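You operate a simulated robot arm through the tools that you are given. There is no shell and no other tool. Be economical: measure what you need, move in short steps, check, and stop when the job is done.

Carry out the task below with a simulated robot arm. There is one attempt and no reset: what you move stays moved.

JOB
Put the large red screw marked "52" from the top of the store bench on top of the orange parcel and the large red screw labelled "46" on top of the green can.
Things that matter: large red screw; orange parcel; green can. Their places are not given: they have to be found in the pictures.

Only the result counts: the job must be done as asked and must still hold three seconds after the hand-in. Knocking over, shifting, dropping, spilling or breaking anything else fails it.

ROBOT AND FRAMES
A 6-joint arm with a two-finger parallel gripper, fixed in place. Base frame: the origin is at the foot of the arm, x ahead of it, y to its left, z up; the work surface is at about z = 760. Lengths are in mm, angles in rad, forces in N, time in s.
With the tool pointing down near the work surface it reaches from about 260 to 680 mm from the base axis. Its first joint turns from -1.152 to 1.152 rad. Payload 2.9 kg.
Tool frame: the origin (TCP) lies between the finger pads and is the grasp point; the fingertips stand 30 mm ahead of it; z points along the fingers, y is the line along which they close. Largest opening 110 mm; finger width 20, thickness 10; the body of the gripper, 48 by 112 mm, starts 55 mm behind the TCP.
Orientation is that of the tool frame in the base frame, as [roll, pitch, yaw] about the fixed x, y, z axes, in that order (R = Rz(yaw) Ry(pitch) Rx(roll)). With the fingers straight down and closing along the base's y, the tool's x points along the base's -x, its y along +y and its z along -z.

CONTROLS
- The arm moves only by the tool play_rows. Its argument "moves" is a list of rows, each a list of 7 numbers: the shift along the tool's x, y, z in mm, then the turn, a rotation vector about the tool's x, y, z in rad, then the closure, from 0 (fully open) to 1 (shut). In form: [[tx, ty, tz, rx, ry, rz, fingers], ...]. A call has 1 to 12 rows; each row is the pose to reach, as a shift and turn from the pose commanded when the call began, along the tool's axes at that moment. Rows are played at 5 a second. More than 50 mm and 0.15 rad between two rows, or a gripper value outside its range, and nothing of the call is played. Where a pose cannot be reached the arm comes as near as it can. A force on the tool above 40 N (or 10 N above the force at the start of the call, whichever is more), or a blocked arm, ends the call early, and 0.2 s more pass. Each finger travels about 108 mm/s and halts on what it meets, pressing with about 42 N; the grip force reading is that of the motor and also rises with nothing between the fingers. The clock runs only during rows and for 0.2 s after the last one: add rows that repeat a pose to give the fingers time. The reply holds the time, the measured pose of the TCP, the force on the tool along the base axes, the opening and the grip force, in the units named above and with some noise.
- Cameras (640 x 400 px; columns grow to the right, rows downward): "scene" is fixed at [75.8, 430.8, 1387.6]; the picture's right is [-0.78, -0.63, 0.00], its down [-0.35, 0.43, -0.83] and it looks along [0.52, -0.65, -0.56] (base axes); focal length 363 px, centre (320, 200). "wrist" rides on the gripper at [-36, 0, -57] in the tool frame; the picture's right is [0.00, -1.00, 0.00], its down [0.97, 0.00, -0.24] and it looks along [0.24, 0.00, 0.97] (tool axes); focal length 218 px, centre (320, 200).
- grab_frame(camera): a new picture of that camera. It takes no simulated time.
- probe_pixels(camera, pixels): for up to 12 pixels [column, row] of the newest picture of that camera ("zoom" is the newest enlarged one), the place [x, y, z] in the base frame of the surface seen there, good to about 2 mm. It takes no simulated time.
- inspect(camera, box): a new picture of the part [left, top, right, bottom] of that camera's present view, enlarged. It takes no simulated time.
- sign_off(): hands the job in; it is judged then, once.

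Go step by step. Measure first, check grasps and placings, and put right what went wrong. The budget is 60 turns and 26 pictures, counting those below and the enlarged ones. Unless the task says otherwise, let go and move clear before handing in, and close with one line.

The tools are called after "Request:" by a JSON object that holds its "api" and its "payload". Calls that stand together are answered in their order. play_rows: Moves the arm, as the interface text tells. Its arguments: {"type":"object","properties":{"moves":{"type":"array","items":{"type":"array","items":{"type":"number"}}}},"required":["moves"]} The other tools are called the same way: grab_frame (camera) takes a picture; probe_pixels (camera, pixels) gives the place of the surface under pixels of a picture; inspect (camera, box) takes an enlarged picture of a part of a camera's view; sign_off () hands the job in.

At the start:

```text
t: 0.0
position: [374.8, -110.6, 1053.2]
tcp_rot: [3.141, -0.001, 3.141]
contact_force: [-0.4, -0.2, -0.4]
finger_gap: 110.0
finger_force: 0.1
```

scene: 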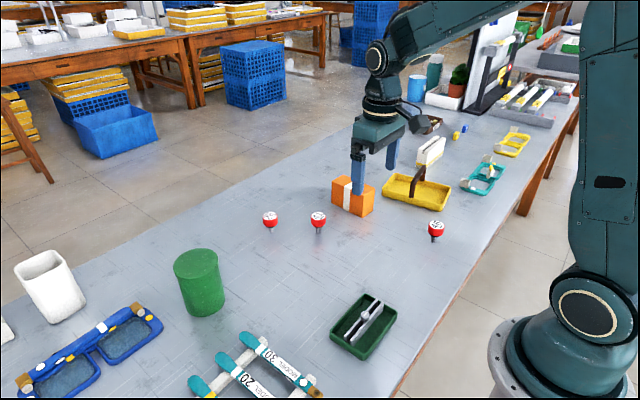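
wrist: 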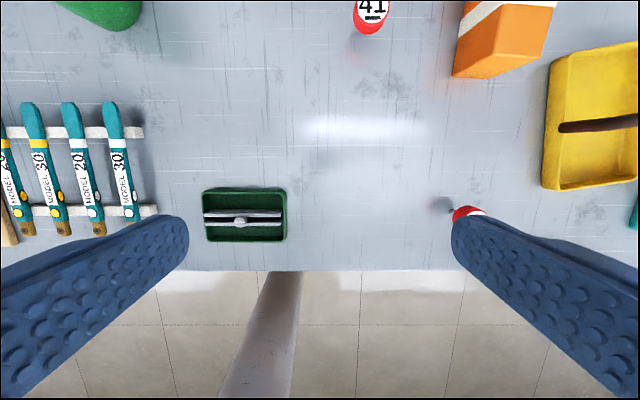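

The scene shows three red screws near (270,218), (318,218) and (436,229), an orange parcel at (352,197) and a green can at (198,282). I'll enlarge the screws to read their labels.

Request:
{"api": "inspect", "payload": {"camera": "scene", "box": [250, 170, 460, 301]}}

Request:
{"api": "probe_pixels", "payload": {"camera": "scene", "pixels": [[270, 216], [318, 215], [436, 226], [344, 183], [352, 190], [366, 186], [355, 205], [198, 260], [180, 262], [215, 258], [197, 250], [200, 270]]}}

```text
3.05 times, centred on (355, 236) of scene
```

zoom: 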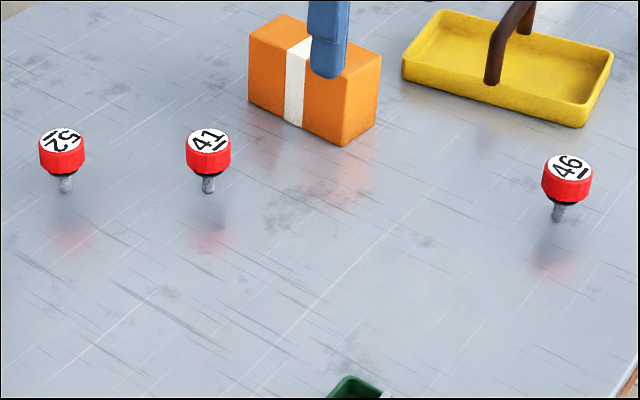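

```text
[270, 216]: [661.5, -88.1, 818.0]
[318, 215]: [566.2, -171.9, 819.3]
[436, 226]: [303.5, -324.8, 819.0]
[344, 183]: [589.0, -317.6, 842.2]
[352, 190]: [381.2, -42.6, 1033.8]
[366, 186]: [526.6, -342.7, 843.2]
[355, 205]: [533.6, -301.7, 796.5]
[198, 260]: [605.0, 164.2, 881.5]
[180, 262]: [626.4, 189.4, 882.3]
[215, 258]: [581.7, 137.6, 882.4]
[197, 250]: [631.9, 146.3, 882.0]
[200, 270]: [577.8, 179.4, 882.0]
```

Screw 52 is the left one (scene 270,216), 46 is the right one (436,226), and 41 in the middle is not wanted. I'll probe the enlarged view for the exact head centres, the shaft tips and the parcel's edges.

Request:
{"api": "probe_pixels", "payload": {"camera": "zoom", "pixels": [[62, 139], [44, 140], [80, 140], [62, 165], [65, 190], [568, 167], [559, 218], [287, 17], [251, 35], [378, 56], [345, 78], [290, 45]]}}

```text
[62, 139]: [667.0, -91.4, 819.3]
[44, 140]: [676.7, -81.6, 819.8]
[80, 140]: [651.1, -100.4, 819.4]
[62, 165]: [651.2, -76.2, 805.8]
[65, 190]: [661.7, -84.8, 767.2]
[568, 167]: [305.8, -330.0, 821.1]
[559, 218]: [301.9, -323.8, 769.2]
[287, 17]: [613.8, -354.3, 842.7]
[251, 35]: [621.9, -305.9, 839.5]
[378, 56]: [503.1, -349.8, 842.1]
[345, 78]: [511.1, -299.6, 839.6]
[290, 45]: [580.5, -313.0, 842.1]
```

52's head centre is near (665,-90) with its top at 819, 46's is near (305,-329), and the parcel's top centre is near (562,-328) at z 842. I'm moving above 52 first.

Request:
{"api": "play_rows", "payload": {"moves": [[-36, 3, 16, 0, 0, 0, 0.2], [-72, 5, 32, 0, 0, 0, 0.2], [-108, 8, 48, 0, 0, 0, 0.2], [-144, 10, 64, 0, 0, 0, 0.2], [-180, 13, 80, 0, 0, 0, 0.2], [-216, 15, 96, 0, 0, 0, 0.2], [-253, 18, 115, 0, 0, 0, 0.2], [-290, 20.6, 133, 0, 0, 0, 0.2], [-290, 20.6, 133, 0, 0, 0, 0.2]]}}

Request:
{"api": "grab_frame", "payload": {"camera": "wrist"}}

```text
t: 2.0
position: [665.8, -88.9, 919.8]
tcp_rot: [3.141, -0.001, -3.141]
contact_force: [-0.4, -0.7, -0.1]
finger_gap: 88.1
finger_force: 0.0
```

```text
22 pictures are left
```

wrist: 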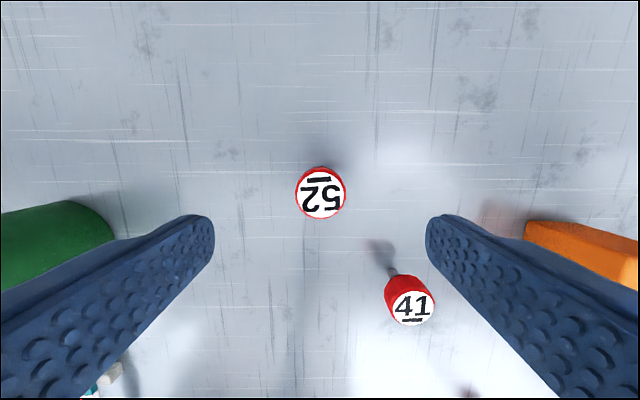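

52 is at wrist (321,194), centred between the fingers. I'll probe the head edges to fix its centre.

Request:
{"api": "probe_pixels", "payload": {"camera": "wrist", "pixels": [[321, 194], [299, 194], [342, 194], [321, 174], [321, 215], [387, 280], [300, 190]]}}

```text
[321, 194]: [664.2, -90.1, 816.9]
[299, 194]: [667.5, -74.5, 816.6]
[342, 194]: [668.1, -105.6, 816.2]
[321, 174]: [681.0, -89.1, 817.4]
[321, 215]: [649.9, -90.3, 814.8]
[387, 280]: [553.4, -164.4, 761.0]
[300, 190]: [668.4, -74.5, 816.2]
```

The head is centred at (665.5,-90) and about 33 mm wide, so I'll go straight down to z≈805 and close.

Request:
{"api": "play_rows", "payload": {"moves": [[0, 0, 40, 0, 0, 0, 0.2], [0, 0, 80, 0, 0, 0, 0.2], [0, 0, 105, 0, 0, 0, 0.2], [0, 0, 115, 0, 0, 0, 0.2], [0, 0, 115, 0, 0, 0, 0.2], [0, 0, 115, 0, 0, 0, 0.5], [0, 0, 115, 0, 0, 0, 0.8], [0, 0, 115, 0, 0, 0, 0.8], [0, 0, 115, 0, 0, 0, 0.8]]}}

```text
t: 4.0
position: [664.6, -88.5, 805.8]
tcp_rot: [3.139, 0.002, -3.141]
contact_force: [-0.5, -1.0, 0.7]
finger_gap: 38.3
finger_force: 42.1
```

The fingers stopped at 38.3 mm with 42 N, so the head is held. I'm lifting it and checking the grasp.

Request:
{"api": "play_rows", "payload": {"moves": [[0, 0, -15, 0, 0, 0, 0.8], [0, 0, -50, 0, 0, 0, 0.8], [0, 0, -90, 0, 0, 0, 0.8], [0, 0, -130, 0, 0, 0, 0.8], [20, -40, -140, 0, 0, 0, 0.8], [40, -80, -140, 0, 0, 0, 0.8], [60, -120, -140, 0, 0, 0, 0.8], [60, -120, -140, 0, 0, 0, 0.8]]}}

Request:
{"api": "inspect", "payload": {"camera": "scene", "box": [240, 110, 420, 222]}}

Request:
{"api": "grab_frame", "payload": {"camera": "wrist"}}

```text
t: 5.8
position: [604.4, -208.6, 945.4]
tcp_rot: [3.141, 0.001, 3.141]
contact_force: [0.4, -0.5, -0.2]
finger_gap: 38.4
finger_force: 42.0
```

```text
3.56 times, centred on (330, 166) of scene
```

zoom: 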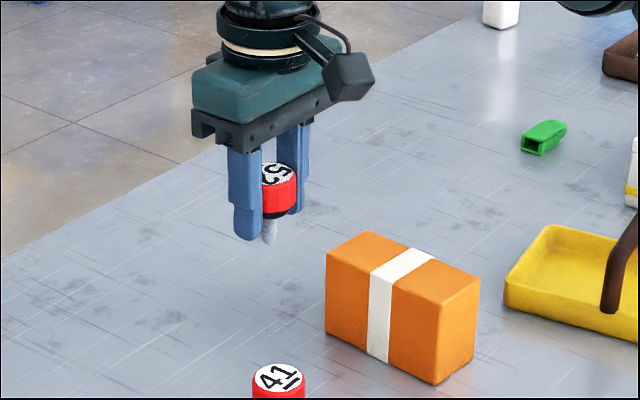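

```text
20 pictures are left
```

wrist: 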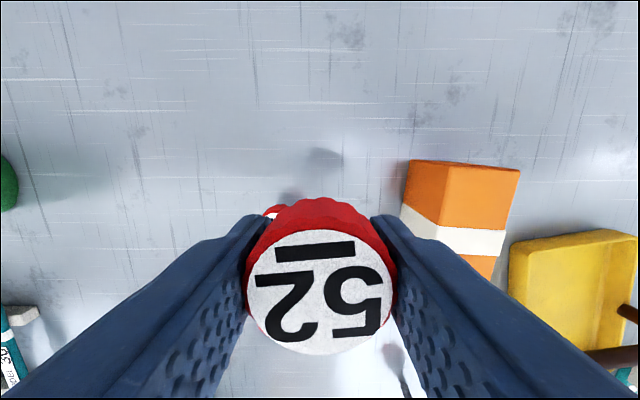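

The screw is held upright with its tip at zoom (270,242). The parcel's top is now clear, so I'll probe its corners and the tip.

Request:
{"api": "probe_pixels", "payload": {"camera": "zoom", "pixels": [[369, 235], [331, 252], [475, 277], [436, 295], [402, 264], [385, 272], [420, 256], [269, 240], [270, 225]]}}

```text
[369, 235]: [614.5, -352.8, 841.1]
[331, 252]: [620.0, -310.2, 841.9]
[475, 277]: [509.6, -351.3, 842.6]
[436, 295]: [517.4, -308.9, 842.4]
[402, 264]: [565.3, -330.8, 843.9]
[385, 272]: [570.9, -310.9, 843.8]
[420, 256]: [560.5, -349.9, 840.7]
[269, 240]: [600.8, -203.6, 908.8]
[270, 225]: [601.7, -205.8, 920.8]
```

The parcel's top centre is about (564,-331) at z 842. I'm moving over it and down to leave the tip a few mm above the top.

Request:
{"api": "play_rows", "payload": {"moves": [[15, -40, 0, 0, 0, 0, 0.8], [28, -80, 0, 0, 0, 0, 0.8], [41, -120.5, 0, 0, 0, 0, 0.8], [41, -120.5, 0, 0, 0, 0, 0.8], [41, -120.5, 30, 0, 0, 0, 0.8], [41, -120.5, 47, 0, 0, 0, 0.8], [41, -120.5, 52, 0, 0, 0, 0.8], [41, -120.5, 52, 0, 0, 0, 0.8]]}}

Request:
{"api": "inspect", "payload": {"camera": "scene", "box": [300, 120, 420, 195]}}

Request:
{"api": "grab_frame", "payload": {"camera": "wrist"}}

```text
t: 7.6
position: [564.3, -330.2, 893.3]
tcp_rot: [-3.141, 0.0, -3.14]
contact_force: [0.3, 0.4, 0.1]
finger_gap: 38.4
finger_force: 41.9
```

```text
5.33 times, centred on (360, 158) of scene
```

zoom: 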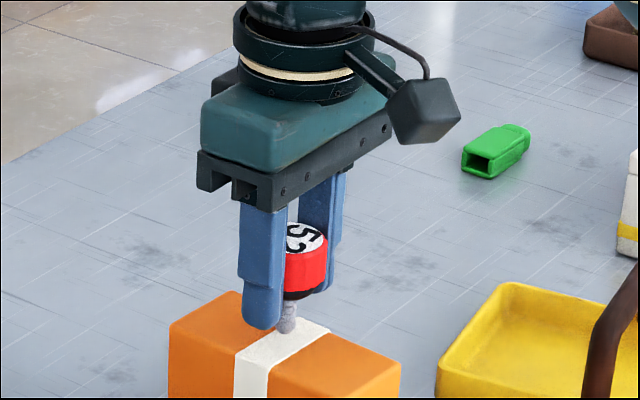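

```text
18 pictures are left
```

wrist: 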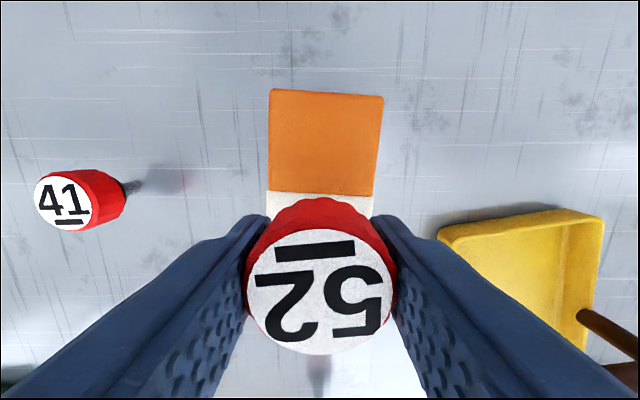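

The screw is over the middle of the parcel with its tip just above the top. I'm lowering it in 1 mm steps.

Request:
{"api": "play_rows", "payload": {"moves": [[0, 0, 1, 0, 0, 0, 0.8], [0, 0, 2, 0, 0, 0, 0.8], [0, 0, 3, 0, 0, 0, 0.8], [0, 0, 4, 0, 0, 0, 0.8], [0, 0, 5, 0, 0, 0, 0.8], [0, 0, 5, 0, 0, 0, 0.8]]}}

```text
t: 9.0
position: [563.2, -330.5, 888.0]
tcp_rot: [3.14, 0.0, -3.141]
contact_force: [-0.6, -0.1, 0.0]
finger_gap: 38.5
finger_force: 42.1
```

No contact force yet at 888, so I'm continuing down in 0.5 mm steps.

Request:
{"api": "play_rows", "payload": {"moves": [[0, 0, 0.5, 0, 0, 0, 0.8], [0, 0, 1, 0, 0, 0, 0.8], [0, 0, 1.5, 0, 0, 0, 0.8], [0, 0, 1.5, 0, 0, 0, 0.8]]}}

Request:
{"api": "inspect", "payload": {"camera": "scene", "box": [320, 145, 400, 195]}}

```text
t: 10.0
position: [564.1, -329.9, 886.5]
tcp_rot: [3.142, 0.0, 3.141]
contact_force: [0.6, -0.8, -0.6]
finger_gap: 38.2
finger_force: 41.5
```

```text
8.00 times, centred on (360, 170) of scene
```

zoom: 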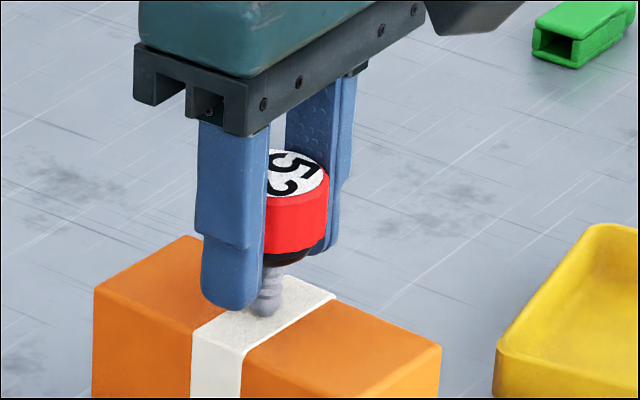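

The tip (zoom 265,315) looks almost on the strip, but the force is still about zero. I'm continuing in fine steps.

Request:
{"api": "play_rows", "payload": {"moves": [[0, 0, 0.5, 0, 0, 0, 0.8], [0, 0, 1, 0, 0, 0, 0.8], [0, 0, 1, 0, 0, 0, 0.8]]}}

```text
t: 10.8
position: [563.8, -329.7, 885.6]
tcp_rot: [-3.141, 0.0, 3.141]
contact_force: [0.5, 2.1, 1.3]
finger_gap: 38.4
finger_force: 41.8
```

Request:
{"api": "play_rows", "payload": {"moves": [[0, 0, 0.5, 0, 0, 0, 0.8], [0, 0, 0.5, 0, 0, 0, 0.8]]}}

```text
t: 11.4
position: [563.6, -328.9, 885.5]
tcp_rot: [3.141, 0.002, -3.141]
contact_force: [2.2, 2.1, 4.9]
finger_gap: 38.2
finger_force: 41.4
```

Force z rose to 4.9 N, so the tip is on the parcel. I'm opening slowly, then rising straight up.

Request:
{"api": "play_rows", "payload": {"moves": [[0, 0, 0, 0, 0, 0, 0.63], [0, 0, 0, 0, 0, 0, 0.6], [0, 0, 0, 0, 0, 0, 0.55], [0, 0, 0, 0, 0, 0, 0.45], [0, 0, 0, 0, 0, 0, 0.35], [0, 0, 0, 0, 0, 0, 0.35], [0, 0, -20, 0, 0, 0, 0.35], [0, 0, -60, 0, 0, 0, 0.35], [0, 0, -100, 0, 0, 0, 0.35], [0, 0, -100, 0, 0, 0, 0.35]]}}

Request:
{"api": "grab_frame", "payload": {"camera": "scene"}}

```text
t: 13.6
position: [565.2, -330.3, 986.0]
tcp_rot: [3.14, 0.001, 3.141]
contact_force: [-1.5, -0.3, -0.9]
finger_gap: 71.5
finger_force: 0.0
```

```text
16 pictures are left
```

scene: 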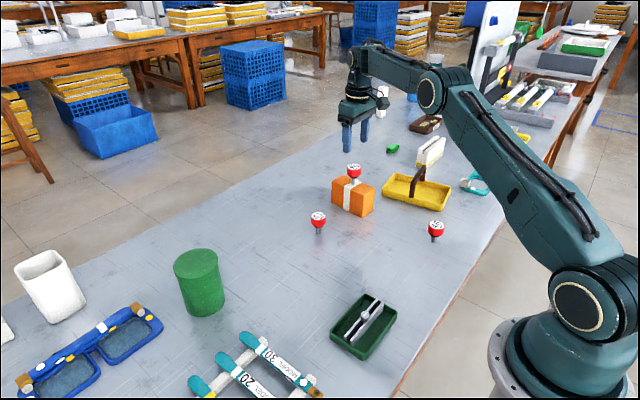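

52 stands on the parcel (353,170). Before crossing to 46 I'll check the heights of the yellow tray and its handle.

Request:
{"api": "probe_pixels", "payload": {"camera": "scene", "pixels": [[432, 141], [425, 160], [418, 175], [414, 207], [446, 209], [352, 168], [436, 225], [473, 185]]}}

Request:
{"api": "play_rows", "payload": {"moves": [[43, 0, 0, 0, 0, 0, 0.3], [86, 0, 0, 0, 0, 0, 0.3], [129, 0, 0, 0, 0, 0, 0.3], [172, 0, 0, 0, 0, 0, 0.3], [215, 0, 0, 0, 0, 0, 0.3], [259, 1.5, 0, 0, 0, 0, 0.3], [259, 1.5, 0, 0, 0, 0, 0.3]]}}

Request:
{"api": "grab_frame", "payload": {"camera": "wrist"}}

```text
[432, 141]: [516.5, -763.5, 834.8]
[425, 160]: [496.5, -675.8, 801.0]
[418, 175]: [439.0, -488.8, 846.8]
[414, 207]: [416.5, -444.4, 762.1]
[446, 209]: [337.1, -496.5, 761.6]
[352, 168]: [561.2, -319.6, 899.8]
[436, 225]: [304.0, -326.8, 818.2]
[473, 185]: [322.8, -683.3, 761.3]
```

```text
t: 15.2
position: [304.3, -327.5, 982.8]
tcp_rot: [3.14, 0.001, 3.142]
contact_force: [1.0, 0.1, -0.4]
finger_gap: 77.0
finger_force: 0.1
```

```text
15 pictures are left
```

wrist: 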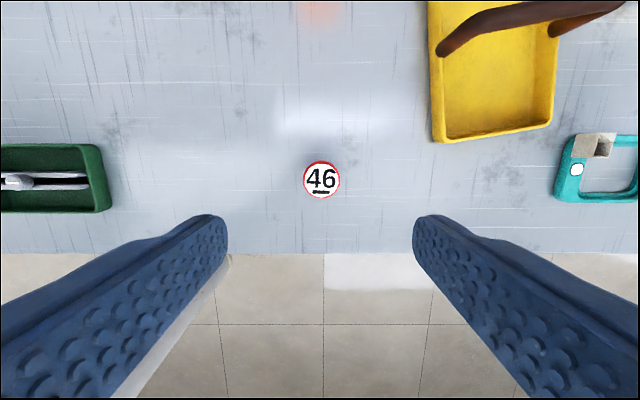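

The 46 screw is at wrist (321,180) with clear space around it. I'll measure its edges.

Request:
{"api": "probe_pixels", "payload": {"camera": "wrist", "pixels": [[321, 180], [305, 180], [337, 180], [321, 165], [321, 195]]}}

```text
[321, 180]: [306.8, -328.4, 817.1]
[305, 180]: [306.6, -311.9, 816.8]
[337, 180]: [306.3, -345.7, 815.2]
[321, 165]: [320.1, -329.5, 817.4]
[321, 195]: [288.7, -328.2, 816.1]
```

The centre is (305.5,-328.9), which matches my pose. I'm descending 180 mm and gripping.

Request:
{"api": "play_rows", "payload": {"moves": [[-0.7, 0, 45, 0, 0, 0, 0.3], [-0.7, 0, 90, 0, 0, 0, 0.3], [-0.7, 0, 135, 0, 0, 0, 0.3], [-0.7, 0, 165, 0, 0, 0, 0.3], [-0.7, 0, 179.5, 0, 0, 0, 0.3], [-0.7, 0, 179.5, 0, 0, 0, 0.3], [-0.7, 0, 179.5, 0, 0, 0, 0.55], [-0.7, 0, 179.5, 0, 0, 0, 0.8], [-0.7, 0, 179.5, 0, 0, 0, 0.8], [-0.7, 0, 179.5, 0, 0, 0, 0.8]]}}

```text
t: 17.4
position: [304.4, -328.5, 804.6]
tcp_rot: [-3.141, -0.001, 3.141]
contact_force: [0.5, 0.1, -0.5]
finger_gap: 38.7
finger_force: 42.1
```

Gripped at 38.7 mm. I'm lifting high and starting across towards the can.

Request:
{"api": "play_rows", "payload": {"moves": [[0, 0, -15, 0, 0, 0, 0.8], [0, 0, -60, 0, 0, 0, 0.8], [0, 0, -105, 0, 0, 0, 0.8], [0, 0, -150, 0, 0, 0, 0.8], [0, 0, -170, 0, 0, 0, 0.8], [-24, 40, -170, 0, 0, 0, 0.8], [-48, 80, -170, 0, 0, 0, 0.8], [-72, 120, -170, 0, 0, 0, 0.8], [-96, 160, -170, 0, 0, 0, 0.8], [-120, 200, -170, 0, 0, 0, 0.8], [-144, 240, -170, 0, 0, 0, 0.8], [-144, 240, -170, 0, 0, 0, 0.8]]}}

Request:
{"api": "grab_frame", "payload": {"camera": "scene"}}

```text
t: 20.0
position: [452.6, -88.3, 975.7]
tcp_rot: [3.141, 0.001, 3.141]
contact_force: [-0.2, -1.3, -0.4]
finger_gap: 38.7
finger_force: 42.5
```

```text
14 pictures are left
```

scene: 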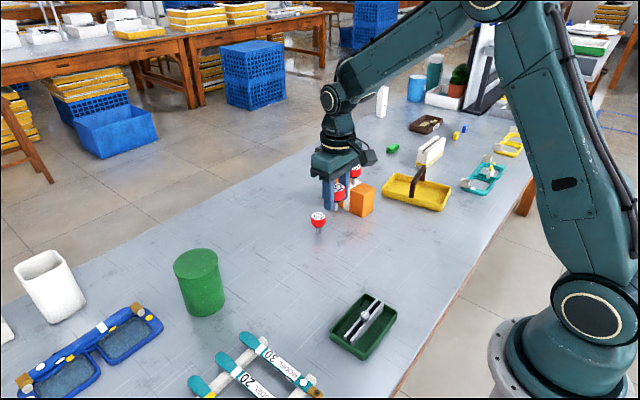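

The screw is in hand and the path is clear. I'm continuing to above the can near (604,163).

Request:
{"api": "play_rows", "payload": {"moves": [[-22, 36, 0, 0, 0, 0, 0.8], [-44, 72, 0, 0, 0, 0, 0.8], [-66, 108, 0, 0, 0, 0, 0.8], [-88, 144, 0, 0, 0, 0, 0.8], [-110, 180, 0, 0, 0, 0, 0.8], [-132, 216, 0, 0, 0, 0, 0.8], [-154, 252, 0, 0, 0, 0, 0.8], [-154, 252, 0, 0, 0, 0, 0.8], [-154, 252, 0, 0, 0, 0, 0.8]]}}

Request:
{"api": "inspect", "payload": {"camera": "scene", "box": [120, 180, 280, 280]}}

Request:
{"api": "grab_frame", "payload": {"camera": "wrist"}}

```text
t: 22.0
position: [605.1, 163.5, 976.1]
tcp_rot: [3.141, 0.003, -3.141]
contact_force: [-0.1, 0.4, -1.1]
finger_gap: 38.6
finger_force: 42.3
```

```text
4.00 times, centred on (200, 230) of scene
```

zoom: 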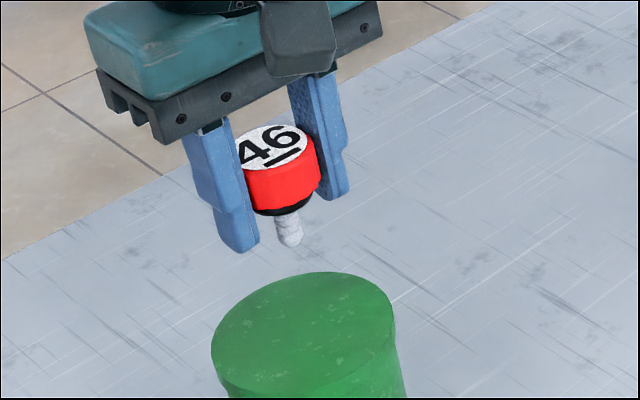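

```text
12 pictures are left
```

wrist: 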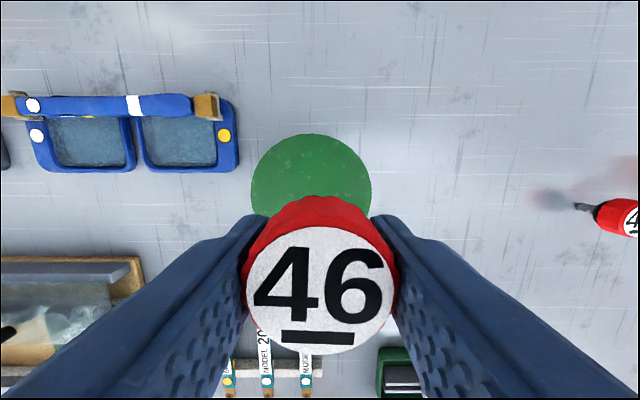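

Request:
{"api": "probe_pixels", "payload": {"camera": "wrist", "pixels": [[254, 192], [368, 192], [311, 137], [270, 155], [352, 155], [256, 205], [366, 205]]}}

Request:
{"api": "probe_pixels", "payload": {"camera": "zoom", "pixels": [[216, 350], [389, 308], [320, 275], [305, 335]]}}

```text
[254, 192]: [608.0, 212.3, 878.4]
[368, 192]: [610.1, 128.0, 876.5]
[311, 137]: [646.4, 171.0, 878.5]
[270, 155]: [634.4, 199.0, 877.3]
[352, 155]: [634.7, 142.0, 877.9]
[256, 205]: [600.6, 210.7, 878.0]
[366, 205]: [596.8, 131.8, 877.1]
```

```text
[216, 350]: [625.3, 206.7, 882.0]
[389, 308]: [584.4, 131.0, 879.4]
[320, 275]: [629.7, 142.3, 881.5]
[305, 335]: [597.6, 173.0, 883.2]
```

The can's top centre is about (604.5,170) with radius 42 and z≈881. I'm shifting +6.5 in y and lowering to about 4 mm above.

Request:
{"api": "play_rows", "payload": {"moves": [[0, 6.5, 0, 0, 0, 0, 0.8], [0, 6.5, 25, 0, 0, 0, 0.8], [0, 6.5, 40, 0, 0, 0, 0.8], [0, 6.5, 44, 0, 0, 0, 0.8], [0, 6.5, 46, 0, 0, 0, 0.8], [0, 6.5, 47, 0, 0, 0, 0.8], [0, 6.5, 48, 0, 0, 0, 0.8], [0, 6.5, 48, 0, 0, 0, 0.8]]}}

Request:
{"api": "inspect", "payload": {"camera": "scene", "box": [150, 205, 250, 267]}}

```text
t: 23.8
position: [602.2, 170.0, 927.2]
tcp_rot: [3.141, -0.001, 3.141]
contact_force: [-0.5, 0.1, -0.5]
finger_gap: 38.6
finger_force: 41.8
```

```text
6.40 times, centred on (200, 236) of scene
```

zoom: 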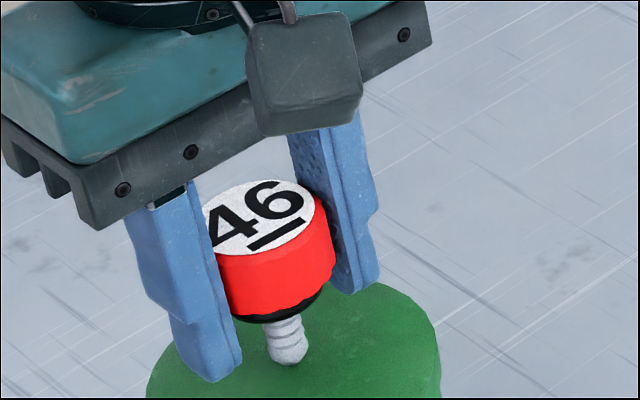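

The tip is close above the can's centre and there is no contact yet. I'm lowering in 0.5 mm steps.

Request:
{"api": "play_rows", "payload": {"moves": [[0, 0, 0.5, 0, 0, 0, 0.8], [0, 0, 1, 0, 0, 0, 0.8], [0, 0, 1.5, 0, 0, 0, 0.8], [0, 0, 1.5, 0, 0, 0, 0.8]]}}

```text
t: 24.8
position: [604.2, 170.9, 926.6]
tcp_rot: [-3.14, 0.0, -3.141]
contact_force: [-0.4, 0.0, 0.4]
finger_gap: 38.5
finger_force: 42.1
```

Request:
{"api": "play_rows", "payload": {"moves": [[0, 0, 0.5, 0, 0, 0, 0.8], [0, 0, 1, 0, 0, 0, 0.8], [0, 0, 1, 0, 0, 0, 0.8]]}}

```text
t: 25.6
position: [602.6, 168.6, 924.7]
tcp_rot: [-3.141, 0.0, -3.14]
contact_force: [-0.4, 0.0, 0.2]
finger_gap: 38.6
finger_force: 42.5
```

Request:
{"api": "play_rows", "payload": {"moves": [[0, 0, 0.5, 0, 0, 0, 0.8], [0, 0, 1, 0, 0, 0, 0.8], [0, 0, 1, 0, 0, 0, 0.8]]}}

```text
t: 26.4
position: [602.6, 170.0, 924.7]
tcp_rot: [-3.141, 0.003, -3.14]
contact_force: [-2.1, -1.6, 8.5]
finger_gap: 38.5
finger_force: 42.3
```

Force z is now 8.5 N, so the tip is on the can. I'm easing up 0.3 mm, opening slowly, then rising.

Request:
{"api": "play_rows", "payload": {"moves": [[0, 0, -0.3, 0, 0, 0, 0.8], [0, 0, -0.3, 0, 0, 0, 0.63], [0, 0, -0.3, 0, 0, 0, 0.6], [0, 0, -0.3, 0, 0, 0, 0.55], [0, 0, -0.3, 0, 0, 0, 0.45], [0, 0, -0.3, 0, 0, 0, 0.35], [0, 0, -0.3, 0, 0, 0, 0.35], [0, 0, -20, 0, 0, 0, 0.35], [0, 0, -60, 0, 0, 0, 0.35], [0, 0, -100, 0, 0, 0, 0.35], [30, -30, -120, 0, 0, 0, 0.35], [60, -60, -120, 0, 0, 0, 0.35]]}}

Request:
{"api": "grab_frame", "payload": {"camera": "scene"}}

```text
t: 29.0
position: [543.8, 110.7, 1044.0]
tcp_rot: [3.141, 0.0, -3.141]
contact_force: [-0.1, -0.4, 0.6]
finger_gap: 71.7
finger_force: 0.0
```

```text
10 pictures are left
```

scene: 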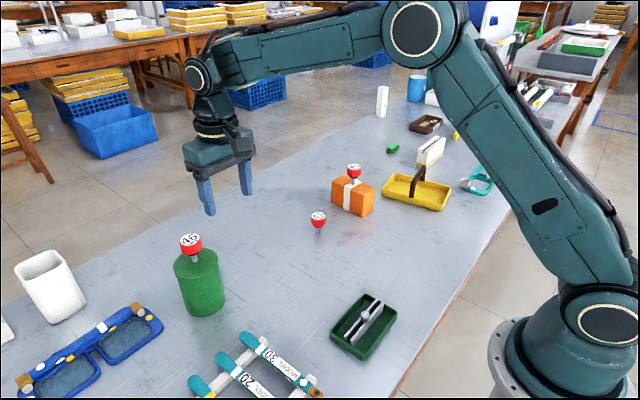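

Screw 46 stands on the can (190,245), 52 stands on the parcel (353,172), 41 and everything else are where they were, and the gripper is clear. I'm handing in.

Request:
{"api": "sign_off", "payload": {}}

```text
The job is handed in.
```

The job is handed in: screw "52" is standing on the orange parcel and screw "46" on the green can, with nothing else disturbed in the last picture.
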